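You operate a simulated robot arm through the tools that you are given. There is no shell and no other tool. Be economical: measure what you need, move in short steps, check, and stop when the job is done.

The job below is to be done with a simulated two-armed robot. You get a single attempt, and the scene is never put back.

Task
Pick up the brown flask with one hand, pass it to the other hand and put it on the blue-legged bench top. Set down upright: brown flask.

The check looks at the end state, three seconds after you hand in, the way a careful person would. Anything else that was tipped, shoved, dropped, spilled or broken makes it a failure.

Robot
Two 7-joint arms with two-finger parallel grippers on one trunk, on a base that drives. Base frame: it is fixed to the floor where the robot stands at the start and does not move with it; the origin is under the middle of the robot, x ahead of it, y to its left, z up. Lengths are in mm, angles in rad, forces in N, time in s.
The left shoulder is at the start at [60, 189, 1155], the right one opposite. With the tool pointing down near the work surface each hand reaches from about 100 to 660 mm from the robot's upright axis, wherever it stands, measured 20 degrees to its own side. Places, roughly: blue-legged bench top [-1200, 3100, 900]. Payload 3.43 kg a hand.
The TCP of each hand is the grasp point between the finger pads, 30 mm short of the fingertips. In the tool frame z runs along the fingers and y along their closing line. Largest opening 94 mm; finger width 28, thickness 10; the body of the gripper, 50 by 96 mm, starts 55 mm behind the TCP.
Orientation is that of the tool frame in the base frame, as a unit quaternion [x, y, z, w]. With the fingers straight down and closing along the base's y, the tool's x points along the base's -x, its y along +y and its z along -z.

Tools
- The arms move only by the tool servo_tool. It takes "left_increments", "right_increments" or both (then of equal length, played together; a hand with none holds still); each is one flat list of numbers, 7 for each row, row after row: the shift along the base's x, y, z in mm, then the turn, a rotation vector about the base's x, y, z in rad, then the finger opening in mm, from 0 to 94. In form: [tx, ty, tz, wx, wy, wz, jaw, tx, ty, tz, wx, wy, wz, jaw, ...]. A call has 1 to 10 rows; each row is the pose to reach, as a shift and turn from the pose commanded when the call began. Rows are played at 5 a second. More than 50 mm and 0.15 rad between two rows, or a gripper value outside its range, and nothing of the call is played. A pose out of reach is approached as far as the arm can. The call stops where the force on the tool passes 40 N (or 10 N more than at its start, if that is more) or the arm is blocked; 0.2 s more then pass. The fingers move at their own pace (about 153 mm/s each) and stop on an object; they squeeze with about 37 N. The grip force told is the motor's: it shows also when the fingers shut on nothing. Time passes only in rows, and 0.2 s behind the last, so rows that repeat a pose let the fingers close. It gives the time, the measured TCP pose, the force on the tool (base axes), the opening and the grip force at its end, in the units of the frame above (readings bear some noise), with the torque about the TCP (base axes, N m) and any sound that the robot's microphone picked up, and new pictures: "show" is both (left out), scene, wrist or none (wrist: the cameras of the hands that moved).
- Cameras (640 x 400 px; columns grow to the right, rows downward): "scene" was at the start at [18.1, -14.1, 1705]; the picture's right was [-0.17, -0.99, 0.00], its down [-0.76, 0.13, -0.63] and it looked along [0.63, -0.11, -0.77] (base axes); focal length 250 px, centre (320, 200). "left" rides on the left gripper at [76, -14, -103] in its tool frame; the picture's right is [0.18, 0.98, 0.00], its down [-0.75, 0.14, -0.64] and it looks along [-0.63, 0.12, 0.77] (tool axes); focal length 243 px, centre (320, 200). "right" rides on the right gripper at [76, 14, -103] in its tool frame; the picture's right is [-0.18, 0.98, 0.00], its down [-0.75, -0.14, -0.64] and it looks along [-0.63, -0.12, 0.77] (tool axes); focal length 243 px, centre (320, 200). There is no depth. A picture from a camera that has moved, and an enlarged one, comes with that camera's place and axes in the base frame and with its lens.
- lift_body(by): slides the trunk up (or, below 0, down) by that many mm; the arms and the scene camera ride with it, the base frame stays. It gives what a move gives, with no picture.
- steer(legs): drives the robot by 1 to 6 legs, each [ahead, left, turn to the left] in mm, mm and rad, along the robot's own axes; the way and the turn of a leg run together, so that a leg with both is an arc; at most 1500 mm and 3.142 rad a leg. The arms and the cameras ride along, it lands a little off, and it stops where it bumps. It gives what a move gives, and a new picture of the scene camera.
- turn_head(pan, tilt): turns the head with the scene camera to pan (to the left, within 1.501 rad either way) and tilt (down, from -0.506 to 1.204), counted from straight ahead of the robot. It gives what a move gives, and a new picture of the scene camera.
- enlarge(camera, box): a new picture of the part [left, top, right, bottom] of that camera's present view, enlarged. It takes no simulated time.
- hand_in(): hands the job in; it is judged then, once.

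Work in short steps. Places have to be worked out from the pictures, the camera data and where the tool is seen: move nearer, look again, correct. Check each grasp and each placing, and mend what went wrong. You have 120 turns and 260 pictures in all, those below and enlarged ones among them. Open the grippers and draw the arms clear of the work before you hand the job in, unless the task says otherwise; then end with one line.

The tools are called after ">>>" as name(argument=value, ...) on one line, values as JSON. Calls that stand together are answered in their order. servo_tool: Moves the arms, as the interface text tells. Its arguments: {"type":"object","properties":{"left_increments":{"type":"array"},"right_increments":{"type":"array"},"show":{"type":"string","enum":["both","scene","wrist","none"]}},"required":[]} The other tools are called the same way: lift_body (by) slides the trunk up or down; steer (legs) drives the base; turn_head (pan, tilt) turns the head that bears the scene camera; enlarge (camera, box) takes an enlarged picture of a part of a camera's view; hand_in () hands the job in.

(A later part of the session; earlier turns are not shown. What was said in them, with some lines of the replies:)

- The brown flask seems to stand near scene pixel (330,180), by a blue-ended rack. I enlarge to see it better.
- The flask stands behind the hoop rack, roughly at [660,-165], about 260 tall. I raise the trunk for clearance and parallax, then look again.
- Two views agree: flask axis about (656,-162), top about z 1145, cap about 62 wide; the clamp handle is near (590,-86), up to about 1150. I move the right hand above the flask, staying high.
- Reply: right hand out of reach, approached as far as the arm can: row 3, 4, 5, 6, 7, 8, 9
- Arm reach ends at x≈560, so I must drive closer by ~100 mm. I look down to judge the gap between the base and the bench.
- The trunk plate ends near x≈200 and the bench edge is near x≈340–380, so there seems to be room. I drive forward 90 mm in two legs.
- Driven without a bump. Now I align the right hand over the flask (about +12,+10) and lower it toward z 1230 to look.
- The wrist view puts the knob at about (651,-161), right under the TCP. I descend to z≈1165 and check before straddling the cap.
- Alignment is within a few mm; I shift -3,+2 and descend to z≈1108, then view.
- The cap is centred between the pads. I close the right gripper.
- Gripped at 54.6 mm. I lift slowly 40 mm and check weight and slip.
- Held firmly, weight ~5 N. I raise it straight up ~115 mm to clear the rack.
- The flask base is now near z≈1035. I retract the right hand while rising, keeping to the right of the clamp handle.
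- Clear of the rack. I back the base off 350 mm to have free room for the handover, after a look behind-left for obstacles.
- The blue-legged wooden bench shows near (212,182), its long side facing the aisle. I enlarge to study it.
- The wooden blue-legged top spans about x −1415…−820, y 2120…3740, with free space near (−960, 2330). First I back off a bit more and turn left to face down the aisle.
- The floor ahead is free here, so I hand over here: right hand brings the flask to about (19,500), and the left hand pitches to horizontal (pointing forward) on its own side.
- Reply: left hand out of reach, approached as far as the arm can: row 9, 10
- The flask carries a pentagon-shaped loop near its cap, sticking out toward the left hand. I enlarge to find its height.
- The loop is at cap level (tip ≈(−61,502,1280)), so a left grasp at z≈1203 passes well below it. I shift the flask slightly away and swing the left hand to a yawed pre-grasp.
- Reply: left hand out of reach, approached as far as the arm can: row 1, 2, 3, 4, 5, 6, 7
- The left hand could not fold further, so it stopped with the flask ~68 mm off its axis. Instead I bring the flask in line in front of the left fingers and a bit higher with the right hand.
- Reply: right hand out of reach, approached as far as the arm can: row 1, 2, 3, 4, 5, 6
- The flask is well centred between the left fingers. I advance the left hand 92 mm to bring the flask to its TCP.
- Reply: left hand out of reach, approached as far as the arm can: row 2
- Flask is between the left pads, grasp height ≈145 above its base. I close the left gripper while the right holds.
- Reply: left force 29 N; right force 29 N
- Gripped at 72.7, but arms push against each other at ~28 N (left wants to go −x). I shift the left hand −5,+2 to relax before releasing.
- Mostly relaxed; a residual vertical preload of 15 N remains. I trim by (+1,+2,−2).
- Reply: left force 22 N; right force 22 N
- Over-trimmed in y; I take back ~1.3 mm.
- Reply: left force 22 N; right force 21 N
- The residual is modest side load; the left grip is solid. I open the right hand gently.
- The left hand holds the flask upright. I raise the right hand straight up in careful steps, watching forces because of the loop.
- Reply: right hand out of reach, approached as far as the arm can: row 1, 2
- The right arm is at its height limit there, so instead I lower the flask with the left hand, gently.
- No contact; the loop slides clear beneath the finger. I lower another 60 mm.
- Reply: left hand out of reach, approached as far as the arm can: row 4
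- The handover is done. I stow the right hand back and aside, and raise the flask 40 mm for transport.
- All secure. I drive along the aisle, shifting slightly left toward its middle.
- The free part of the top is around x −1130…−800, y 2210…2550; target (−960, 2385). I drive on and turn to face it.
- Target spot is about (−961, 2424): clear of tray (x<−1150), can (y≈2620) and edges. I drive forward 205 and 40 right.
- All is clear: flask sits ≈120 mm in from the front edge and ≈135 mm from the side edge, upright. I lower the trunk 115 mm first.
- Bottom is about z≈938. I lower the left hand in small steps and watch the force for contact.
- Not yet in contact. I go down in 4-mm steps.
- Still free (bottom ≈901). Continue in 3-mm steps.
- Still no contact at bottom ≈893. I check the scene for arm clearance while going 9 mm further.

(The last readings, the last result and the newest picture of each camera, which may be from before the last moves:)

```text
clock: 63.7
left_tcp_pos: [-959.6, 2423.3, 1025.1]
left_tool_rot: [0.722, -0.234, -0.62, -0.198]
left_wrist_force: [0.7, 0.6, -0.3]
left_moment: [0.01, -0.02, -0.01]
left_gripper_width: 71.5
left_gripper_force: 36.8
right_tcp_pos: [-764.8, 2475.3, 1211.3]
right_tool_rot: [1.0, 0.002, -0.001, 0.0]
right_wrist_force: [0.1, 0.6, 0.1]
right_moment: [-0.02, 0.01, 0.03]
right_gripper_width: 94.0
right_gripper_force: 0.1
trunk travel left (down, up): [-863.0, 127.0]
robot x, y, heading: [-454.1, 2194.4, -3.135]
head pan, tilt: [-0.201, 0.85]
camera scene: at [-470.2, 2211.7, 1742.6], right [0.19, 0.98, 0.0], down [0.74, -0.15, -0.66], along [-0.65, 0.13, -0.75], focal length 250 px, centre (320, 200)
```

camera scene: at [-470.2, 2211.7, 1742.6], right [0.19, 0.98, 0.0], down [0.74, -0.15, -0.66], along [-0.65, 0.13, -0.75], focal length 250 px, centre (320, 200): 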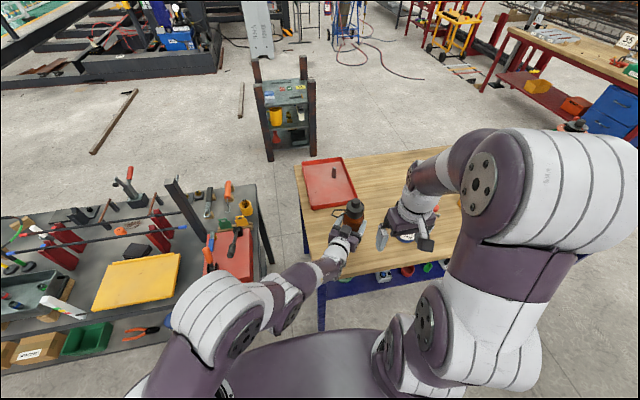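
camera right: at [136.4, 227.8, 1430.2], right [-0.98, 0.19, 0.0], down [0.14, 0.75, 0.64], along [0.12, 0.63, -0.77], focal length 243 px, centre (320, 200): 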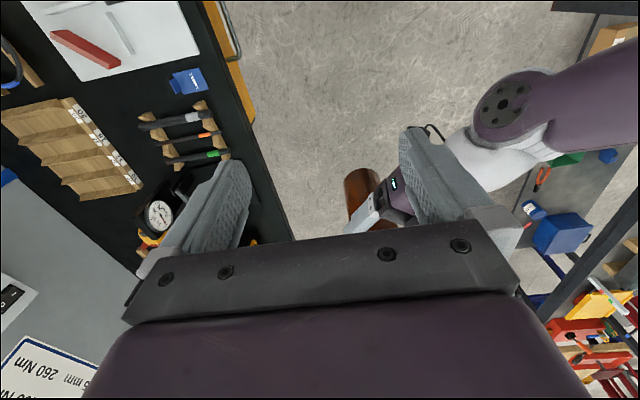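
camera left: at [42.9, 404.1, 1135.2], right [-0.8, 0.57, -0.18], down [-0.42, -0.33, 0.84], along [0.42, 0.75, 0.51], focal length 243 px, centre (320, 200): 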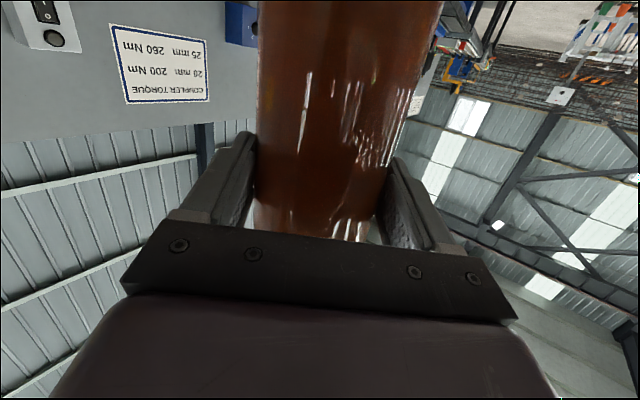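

Clearances are fine. I keep descending in 3-mm steps.

>>> servo_tool(left_increments=[0, 0, -3, 0, 0, 0, 55, 0, 0, -6, 0, 0, 0, 55, 0, 0, -9, 0, 0, 0, 55], show="none")

>>> enlarge(camera="right", box=[280, 80, 480, 220])

```text
clock: 64.5
left_tcp_pos: [-959.8, 2423.1, 1016.2]
left_tool_rot: [0.722, -0.233, -0.621, -0.198]
left_wrist_force: [0.0, -0.1, 0.1]
left_moment: [-0.04, -0.03, 0.0]
left_gripper_width: 71.7
left_gripper_force: 36.8
left hand out of reach, approached as far as the arm can: row 3
right_tcp_pos: [-765.2, 2475.2, 1211.4]
right_tool_rot: [1.0, 0.002, 0.0, 0.0]
right_wrist_force: [0.6, -0.1, -0.9]
right_moment: [-0.01, 0.01, 0.01]
right_gripper_width: 93.9
right_gripper_force: 0.0
trunk travel left (down, up): [-863.0, 127.0]
robot x, y, heading: [-452.0, 2199.2, -3.137]
head pan, tilt: [-0.201, 0.85]
```

```text
2.86 times, centred on (380, 150) of right
camera zoom: at [-688.0, 2460.7, 1315.0], right [-0.18, -0.98, 0.0], down [-0.75, 0.14, 0.64], along [-0.63, 0.11, -0.77], focal length 693 px, centre (149, 343)
```

zoom: 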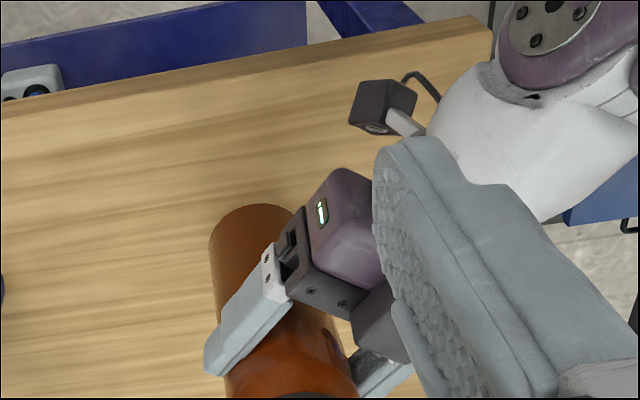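

The arm's reach limit shows, so I use the trunk in small steps for the rest.

>>> lift_body(by=-6)

>>> enlarge(camera="right", box=[280, 80, 480, 220])

```text
clock: 65.1
left_tcp_pos: [-960.8, 2424.0, 1010.8]
left_tool_rot: [0.723, -0.234, -0.62, -0.197]
left_wrist_force: [-0.6, 0.7, 0.4]
left_moment: [-0.01, -0.04, 0.02]
left_gripper_width: 71.5
left_gripper_force: 36.9
right_tcp_pos: [-765.6, 2475.5, 1206.1]
right_tool_rot: [1.0, 0.003, 0.0, 0.0]
right_wrist_force: [0.0, -0.1, 0.1]
right_moment: [-0.03, -0.01, -0.02]
right_gripper_width: 93.8
right_gripper_force: 0.0
trunk travel left (down, up): [-857.0, 133.0]
robot x, y, heading: [-458.4, 2196.4, -3.135]
head pan, tilt: [-0.201, 0.85]
```

```text
2.86 times, centred on (380, 150) of right
camera zoom: at [-688.1, 2460.7, 1309.0], right [-0.18, -0.98, 0.0], down [-0.75, 0.14, 0.64], along [-0.63, 0.11, -0.77], focal length 693 px, centre (149, 343)
```

zoom: 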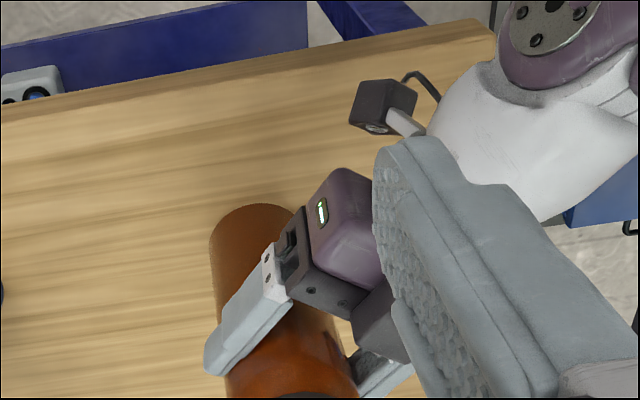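

Triangulating the corner gives a top at z≈865–890, so contact should be near. Another 5 mm down.

>>> lift_body(by=-5)

>>> enlarge(camera="scene", box=[290, 170, 430, 280])

```text
clock: 65.6
left_tcp_pos: [-961.7, 2423.8, 1004.5]
left_tool_rot: [0.723, -0.235, -0.619, -0.198]
left_wrist_force: [0.1, 0.1, 0.2]
left_moment: [-0.04, -0.06, -0.02]
left_gripper_width: 71.3
left_gripper_force: 36.7
right_tcp_pos: [-764.7, 2475.8, 1200.1]
right_tool_rot: [1.0, 0.003, 0.0, 0.001]
right_wrist_force: [0.7, -0.7, -0.4]
right_moment: [-0.01, 0.0, 0.0]
right_gripper_width: 94.0
right_gripper_force: 0.1
trunk travel left (down, up): [-852.0, 138.0]
robot x, y, heading: [-457.9, 2196.1, -3.138]
head pan, tilt: [-0.201, 0.85]
```

```text
3.64 times, centred on (360, 225) of scene
camera zoom: at [-470.3, 2211.8, 1731.5], right [0.19, 0.98, 0.0], down [0.74, -0.15, -0.66], along [-0.65, 0.13, -0.75], focal length 909 px, centre (174, 109)
```

zoom: 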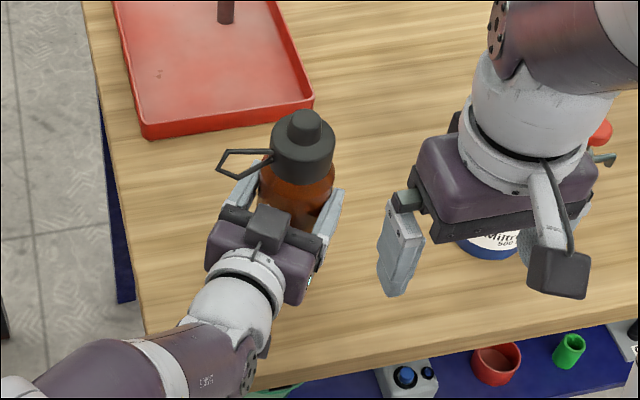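

By the cap height the base is ≈862 and no contact yet; the bench must be a bit lower. Two further 4-mm steps.

>>> lift_body(by=-4)

>>> lift_body(by=-4)

>>> enlarge(camera="right", box=[280, 80, 480, 220])

```text
clock: 66.1
left_tcp_pos: [-960.4, 2424.8, 1004.0]
left_tool_rot: [0.721, -0.233, -0.622, -0.199]
left_wrist_force: [-0.8, 0.3, 5.0]
left_moment: [-0.02, -0.18, -0.01]
left_gripper_width: 71.5
left_gripper_force: 37.3
right_tcp_pos: [-764.6, 2474.6, 1198.0]
right_tool_rot: [1.0, 0.003, 0.0, 0.0]
right_wrist_force: [0.0, 0.2, -0.2]
right_moment: [0.0, -0.02, -0.02]
right_gripper_width: 93.7
right_gripper_force: 0.1
trunk travel left (down, up): [-848.0, 142.0]
robot x, y, heading: [-452.9, 2197.8, -3.135]
head pan, tilt: [-0.201, 0.85]
```

```text
clock: 66.7
left_tcp_pos: [-959.7, 2423.6, 1004.6]
left_tool_rot: [0.719, -0.232, -0.625, -0.2]
left_wrist_force: [-2.1, -2.0, 27.9]
left_moment: [-0.21, -0.3, -0.11]
left_gripper_width: 71.5
left_gripper_force: 37.2
right_tcp_pos: [-764.3, 2473.5, 1194.9]
right_tool_rot: [1.0, 0.003, -0.001, -0.001]
right_wrist_force: [0.3, 0.3, 0.1]
right_moment: [0.0, -0.02, 0.02]
right_gripper_width: 93.8
right_gripper_force: 0.0
trunk travel left (down, up): [-844.0, 146.0]
robot x, y, heading: [-457.5, 2193.2, -3.139]
head pan, tilt: [-0.201, 0.85]
```

```text
2.86 times, centred on (380, 150) of right
camera zoom: at [-685.6, 2459.2, 1297.2], right [-0.18, -0.98, 0.0], down [-0.75, 0.14, 0.64], along [-0.63, 0.12, -0.77], focal length 693 px, centre (149, 343)
```

zoom: 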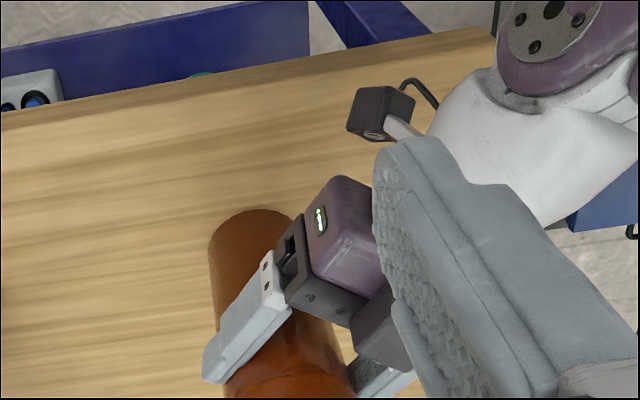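

Contact: 28 N upward on the left hand. I relax by raising the trunk 3.5 mm, then read.

>>> lift_body(by=-0.001)

>>> lift_body(by=3)

```text
clock: 67.2
left_tcp_pos: [-959.7, 2421.9, 1001.2]
left_tool_rot: [0.719, -0.232, -0.624, -0.199]
left_wrist_force: [-6.0, 0.2, 30.9]
left_moment: [0.09, 0.13, -0.11]
left_gripper_width: 71.7
left_gripper_force: 37.1
right_tcp_pos: [-762.8, 2475.3, 1193.6]
right_tool_rot: [1.0, 0.003, -0.001, -0.001]
right_wrist_force: [0.2, -0.6, -0.1]
right_moment: [0.03, -0.01, -0.01]
right_gripper_width: 94.0
right_gripper_force: 0.0
trunk travel left (down, up): [-844.0, 146.0]
robot x, y, heading: [-452.5, 2196.4, -3.138]
head pan, tilt: [-0.201, 0.85]
```

```text
clock: 67.7
left_tcp_pos: [-958.6, 2423.1, 1001.3]
left_tool_rot: [0.722, -0.232, -0.621, -0.197]
left_wrist_force: [-6.7, 3.6, 19.8]
left_moment: [0.84, 0.49, 0.2]
left_gripper_width: 71.3
left_gripper_force: 37.1
right_tcp_pos: [-763.2, 2474.1, 1196.8]
right_tool_rot: [1.0, 0.002, -0.001, 0.0]
right_wrist_force: [0.3, -0.1, -0.5]
right_moment: [0.02, -0.01, 0.02]
right_gripper_width: 94.1
right_gripper_force: 0.0
trunk travel left (down, up): [-847.0, 143.0]
robot x, y, heading: [-454.4, 2194.4, -3.136]
head pan, tilt: [-0.201, 0.85]
```

Still 20 N; I ease it 1.5 mm more and check the forces.

>>> servo_tool(left_increments=[0, 0, 1.5, 0, 0, 0, 55, 0, 0, 1.5, 0, 0, 0, 55], show="scene")

>>> enlarge(camera="scene", box=[290, 170, 430, 280])

```text
clock: 68.3
left_tcp_pos: [-958.4, 2423.8, 1002.3]
left_tool_rot: [0.723, -0.234, -0.619, -0.198]
left_wrist_force: [-4.0, 3.2, 12.9]
left_moment: [0.98, 0.26, 0.18]
left_gripper_width: 71.4
left_gripper_force: 37.0
right_tcp_pos: [-764.0, 2474.4, 1196.0]
right_tool_rot: [1.0, 0.002, 0.0, 0.0]
right_wrist_force: [1.0, 0.4, 0.2]
right_moment: [-0.03, 0.0, -0.02]
right_gripper_width: 93.9
right_gripper_force: 0.1
trunk travel left (down, up): [-847.0, 143.0]
robot x, y, heading: [-456.0, 2199.6, -3.133]
head pan, tilt: [-0.201, 0.85]
camera scene: at [-468.6, 2211.2, 1726.5], right [0.19, 0.98, 0.0], down [0.74, -0.15, -0.66], along [-0.65, 0.13, -0.75], focal length 250 px, centre (320, 200)
```

scene: 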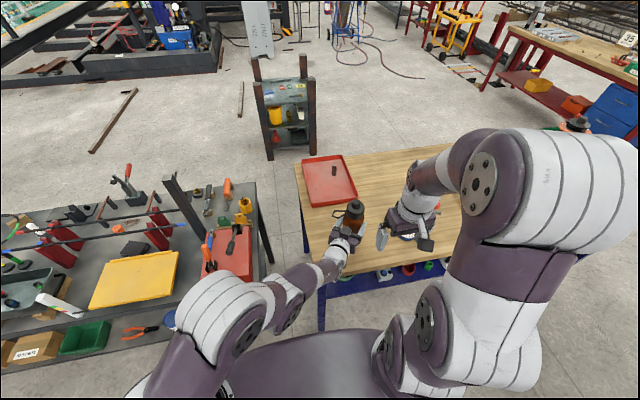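

```text
3.64 times, centred on (360, 225) of scene
camera zoom: at [-468.6, 2211.2, 1726.5], right [0.19, 0.98, 0.0], down [0.74, -0.15, -0.66], along [-0.65, 0.13, -0.75], focal length 909 px, centre (174, 109)
```

zoom: 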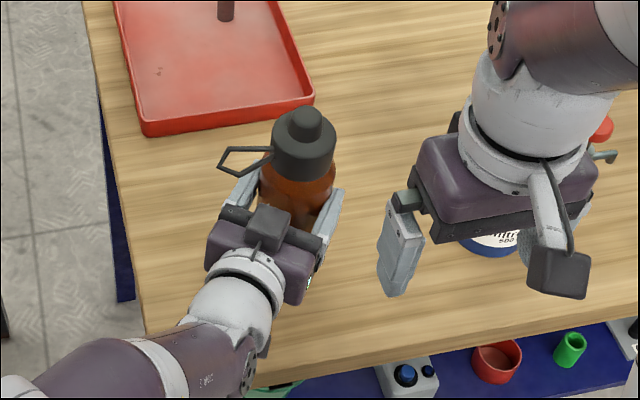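

Flask rests on the bench upright with ~13 N. I open the left gripper gradually.

>>> servo_tool(left_increments=[0, 0, 0, 0, 0, 0, 73, 0, 0, 0, 0, 0, 0, 78, 0, 0, 0, 0, 0, 0, 86, 0, 0, 0, 0, 0, 0, 94, 0, 0, 0, 0, 0, 0, 94], show="wrist")

>>> enlarge(camera="scene", box=[290, 170, 430, 280])

>>> enlarge(camera="right", box=[240, 60, 480, 240])

```text
clock: 69.5
left_tcp_pos: [-957.8, 2423.2, 1002.2]
left_tool_rot: [0.722, -0.233, -0.62, -0.197]
left_wrist_force: [-0.4, 0.6, -0.4]
left_moment: [0.03, 0.0, 0.02]
left_gripper_width: 93.8
left_gripper_force: 0.0
right_tcp_pos: [-764.3, 2474.4, 1195.8]
right_tool_rot: [1.0, 0.003, 0.0, 0.0]
right_wrist_force: [-0.1, -0.7, 0.4]
right_moment: [-0.01, 0.03, -0.01]
right_gripper_width: 94.0
right_gripper_force: 0.0
trunk travel left (down, up): [-847.0, 143.0]
robot x, y, heading: [-453.2, 2195.9, -3.133]
head pan, tilt: [-0.201, 0.85]
camera left: at [-859.4, 2369.3, 942.4], right [-0.55, -0.82, -0.18], down [0.34, -0.41, 0.84], along [-0.76, 0.4, 0.51], focal length 243 px, centre (320, 200)
```

left: 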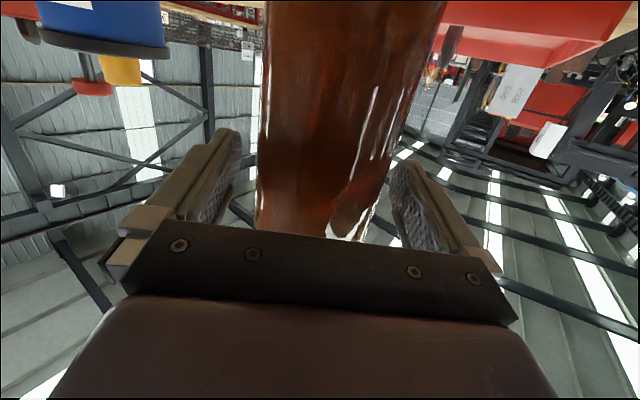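

```text
3.64 times, centred on (360, 225) of scene
camera zoom: at [-469.4, 2211.4, 1726.6], right [0.19, 0.98, 0.0], down [0.74, -0.15, -0.66], along [-0.65, 0.13, -0.75], focal length 909 px, centre (174, 109)
```

zoom: 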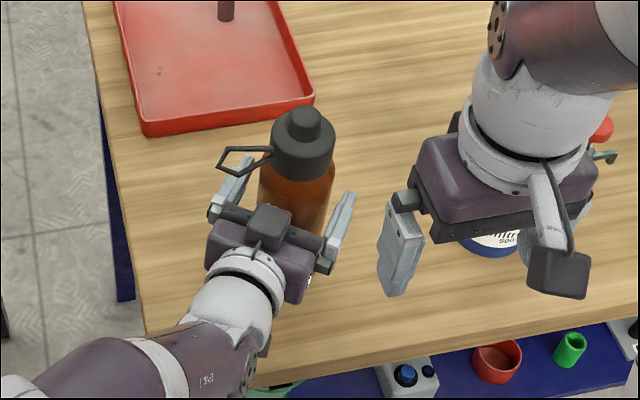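

```text
2.22 times, centred on (360, 150) of right
camera zoom: at [-687.4, 2460.5, 1299.2], right [-0.18, -0.98, 0.0], down [-0.75, 0.14, 0.64], along [-0.63, 0.11, -0.77], focal length 539 px, centre (231, 311)
```

zoom: 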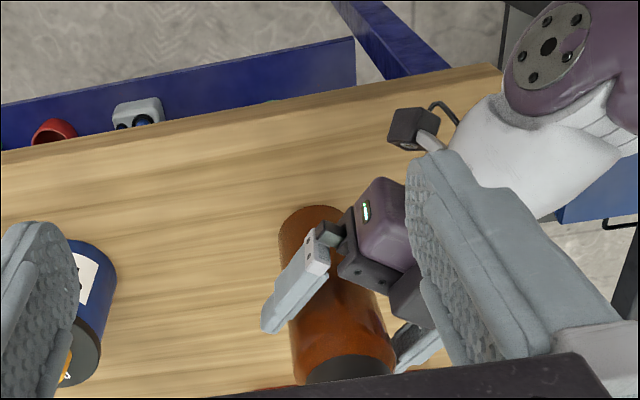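

Released and standing upright. I withdraw the left hand along its own axis, first 40 mm.

>>> servo_tool(left_increments=[8, -6, 1, 0, 0, 0, 94, 16, -12, 2, 0, 0, 0, 94, 24, -18, 3, 0, 0, 0, 94, 32, -23, 4, 0, 0, 0, 94], show="wrist")

>>> enlarge(camera="scene", box=[290, 170, 430, 280])

```text
clock: 70.5
left_tcp_pos: [-928.0, 2401.5, 1006.6]
left_tool_rot: [0.723, -0.234, -0.62, -0.197]
left_wrist_force: [0.0, -0.7, -0.3]
left_moment: [-0.02, -0.04, 0.02]
left_gripper_width: 93.5
left_gripper_force: 0.1
right_tcp_pos: [-764.8, 2476.1, 1195.9]
right_tool_rot: [1.0, 0.003, 0.0, 0.0]
right_wrist_force: [-0.5, 0.0, -0.3]
right_moment: [0.01, 0.01, 0.01]
right_gripper_width: 94.2
right_gripper_force: 0.1
trunk travel left (down, up): [-847.0, 143.0]
robot x, y, heading: [-452.5, 2197.4, -3.139]
head pan, tilt: [-0.201, 0.85]
camera left: at [-827.1, 2346.5, 947.0], right [-0.55, -0.82, -0.18], down [0.34, -0.41, 0.84], along [-0.76, 0.4, 0.51], focal length 243 px, centre (320, 200)
```

left: 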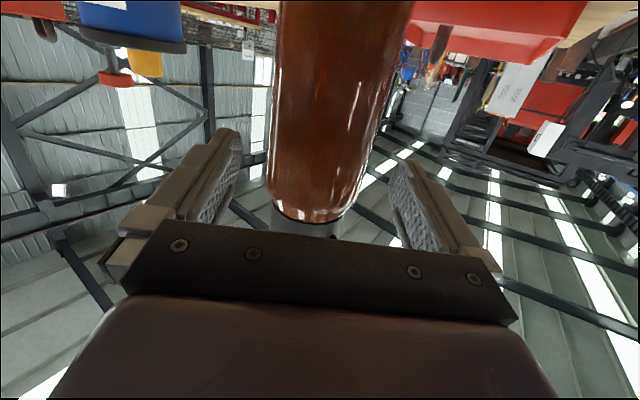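

```text
3.64 times, centred on (360, 225) of scene
camera zoom: at [-469.0, 2211.2, 1726.6], right [0.19, 0.98, 0.0], down [0.74, -0.15, -0.66], along [-0.65, 0.13, -0.75], focal length 909 px, centre (174, 109)
```

zoom: 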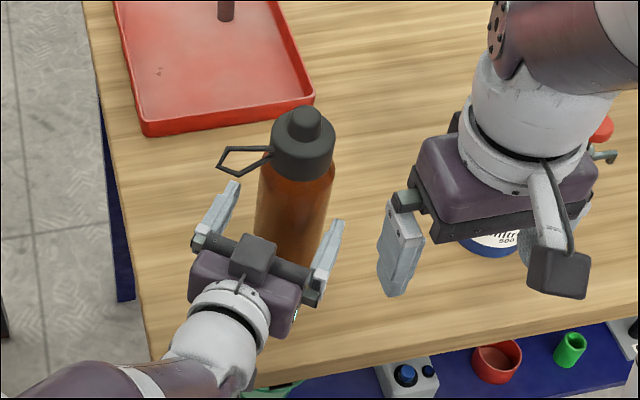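

Clean so far. Another 45 mm the same way.

>>> servo_tool(left_increments=[9, -6, 1, 0, 0, 0, 94, 18, -13, 2, 0, 0, 0, 94, 27, -19, 3, 0, 0, 0, 94, 36, -26, 4, 0, 0, 0, 94], show="none")

>>> enlarge(camera="scene", box=[290, 170, 430, 280])

```text
clock: 71.5
left_tcp_pos: [-904.0, 2385.3, 1009.6]
left_tool_rot: [0.723, -0.234, -0.619, -0.198]
left_wrist_force: [-0.2, -0.6, 0.3]
left_moment: [-0.01, 0.06, -0.01]
left_gripper_width: 94.2
left_gripper_force: 0.0
left hand out of reach, approached as far as the arm can: row 3, 4
right_tcp_pos: [-763.7, 2475.5, 1196.3]
right_tool_rot: [1.0, 0.002, -0.001, 0.0]
right_wrist_force: [0.1, -0.2, -0.2]
right_moment: [0.05, -0.02, -0.02]
right_gripper_width: 94.1
right_gripper_force: 0.2
trunk travel left (down, up): [-847.0, 143.0]
robot x, y, heading: [-453.6, 2196.6, -3.137]
head pan, tilt: [-0.201, 0.85]
```

```text
3.64 times, centred on (360, 225) of scene
camera zoom: at [-469.4, 2211.4, 1726.6], right [0.19, 0.98, 0.0], down [0.74, -0.15, -0.66], along [-0.65, 0.13, -0.75], focal length 909 px, centre (174, 109)
```

zoom: 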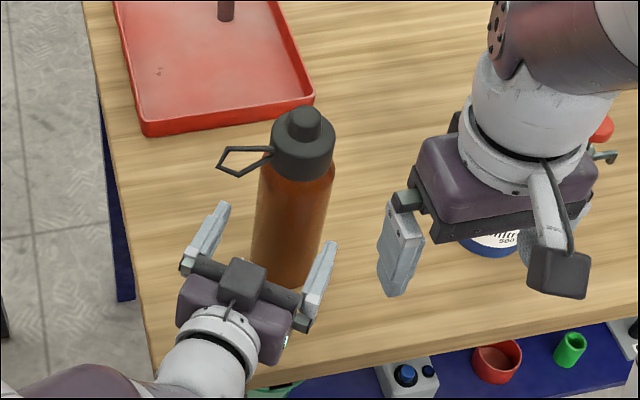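

Arm folding limit reached; fingertips are level with the flask's near side. I back the base along the same direction, then straight back.

>>> steer(legs=[[-70, 50, 0], [-230, 0, 0]])

>>> enlarge(camera="scene", box=[280, 90, 480, 250])

```text
clock: 73.9
left_tcp_pos: [-607.1, 2338.2, 1010.3]
left_tool_rot: [0.722, -0.235, -0.619, -0.199]
left_wrist_force: [0.6, 0.5, -0.2]
left_moment: [0.01, -0.01, -0.02]
left_gripper_width: 94.2
left_gripper_force: 0.1
right_tcp_pos: [-467.8, 2428.8, 1195.4]
right_tool_rot: [1.0, 0.002, -0.001, 0.0]
right_wrist_force: [-0.3, 0.4, 0.3]
right_moment: [0.0, 0.01, 0.02]
right_gripper_width: 93.8
right_gripper_force: 0.1
trunk travel left (down, up): [-847.0, 143.0]
robot x, y, heading: [-159.8, 2146.9, -3.136]
head pan, tilt: [-0.201, 0.85]
camera scene: at [-172.1, 2162.8, 1726.6], right [0.2, 0.98, 0.0], down [0.74, -0.15, -0.66], along [-0.65, 0.13, -0.75], focal length 250 px, centre (320, 200)
```

scene: 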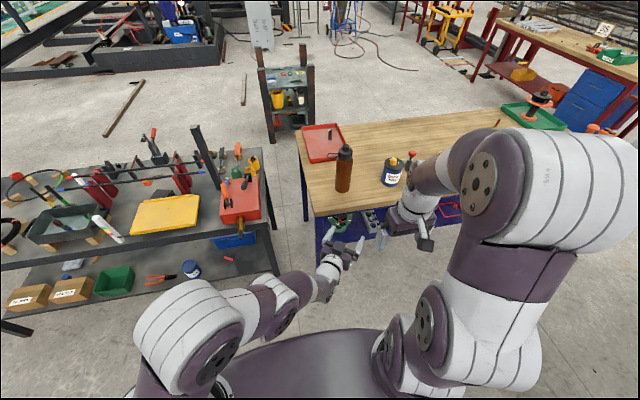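

```text
2.50 times, centred on (380, 170) of scene
camera zoom: at [-172.1, 2162.8, 1726.6], right [0.2, 0.98, 0.0], down [0.74, -0.15, -0.66], along [-0.65, 0.13, -0.75], focal length 625 px, centre (170, 275)
```

zoom: 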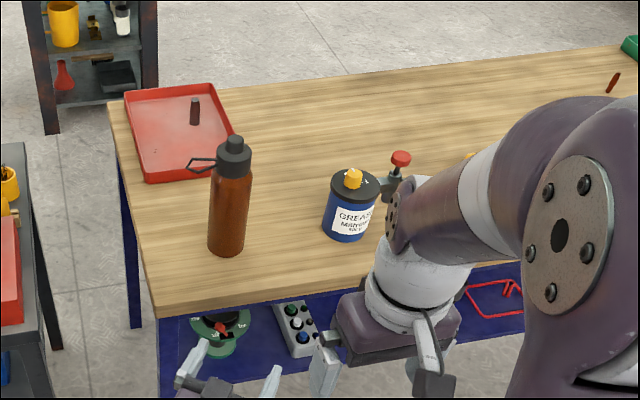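

The flask stands upright on the blue-legged bench, both hands are empty, open and clear of the work. I hand in.

>>> hand_in()

```text
The job is handed in.
```

The brown flask went from the right hand to the left and now stands upright on the blue-legged bench top. I saw nothing else tipped or moved, and both grippers are open and clear.
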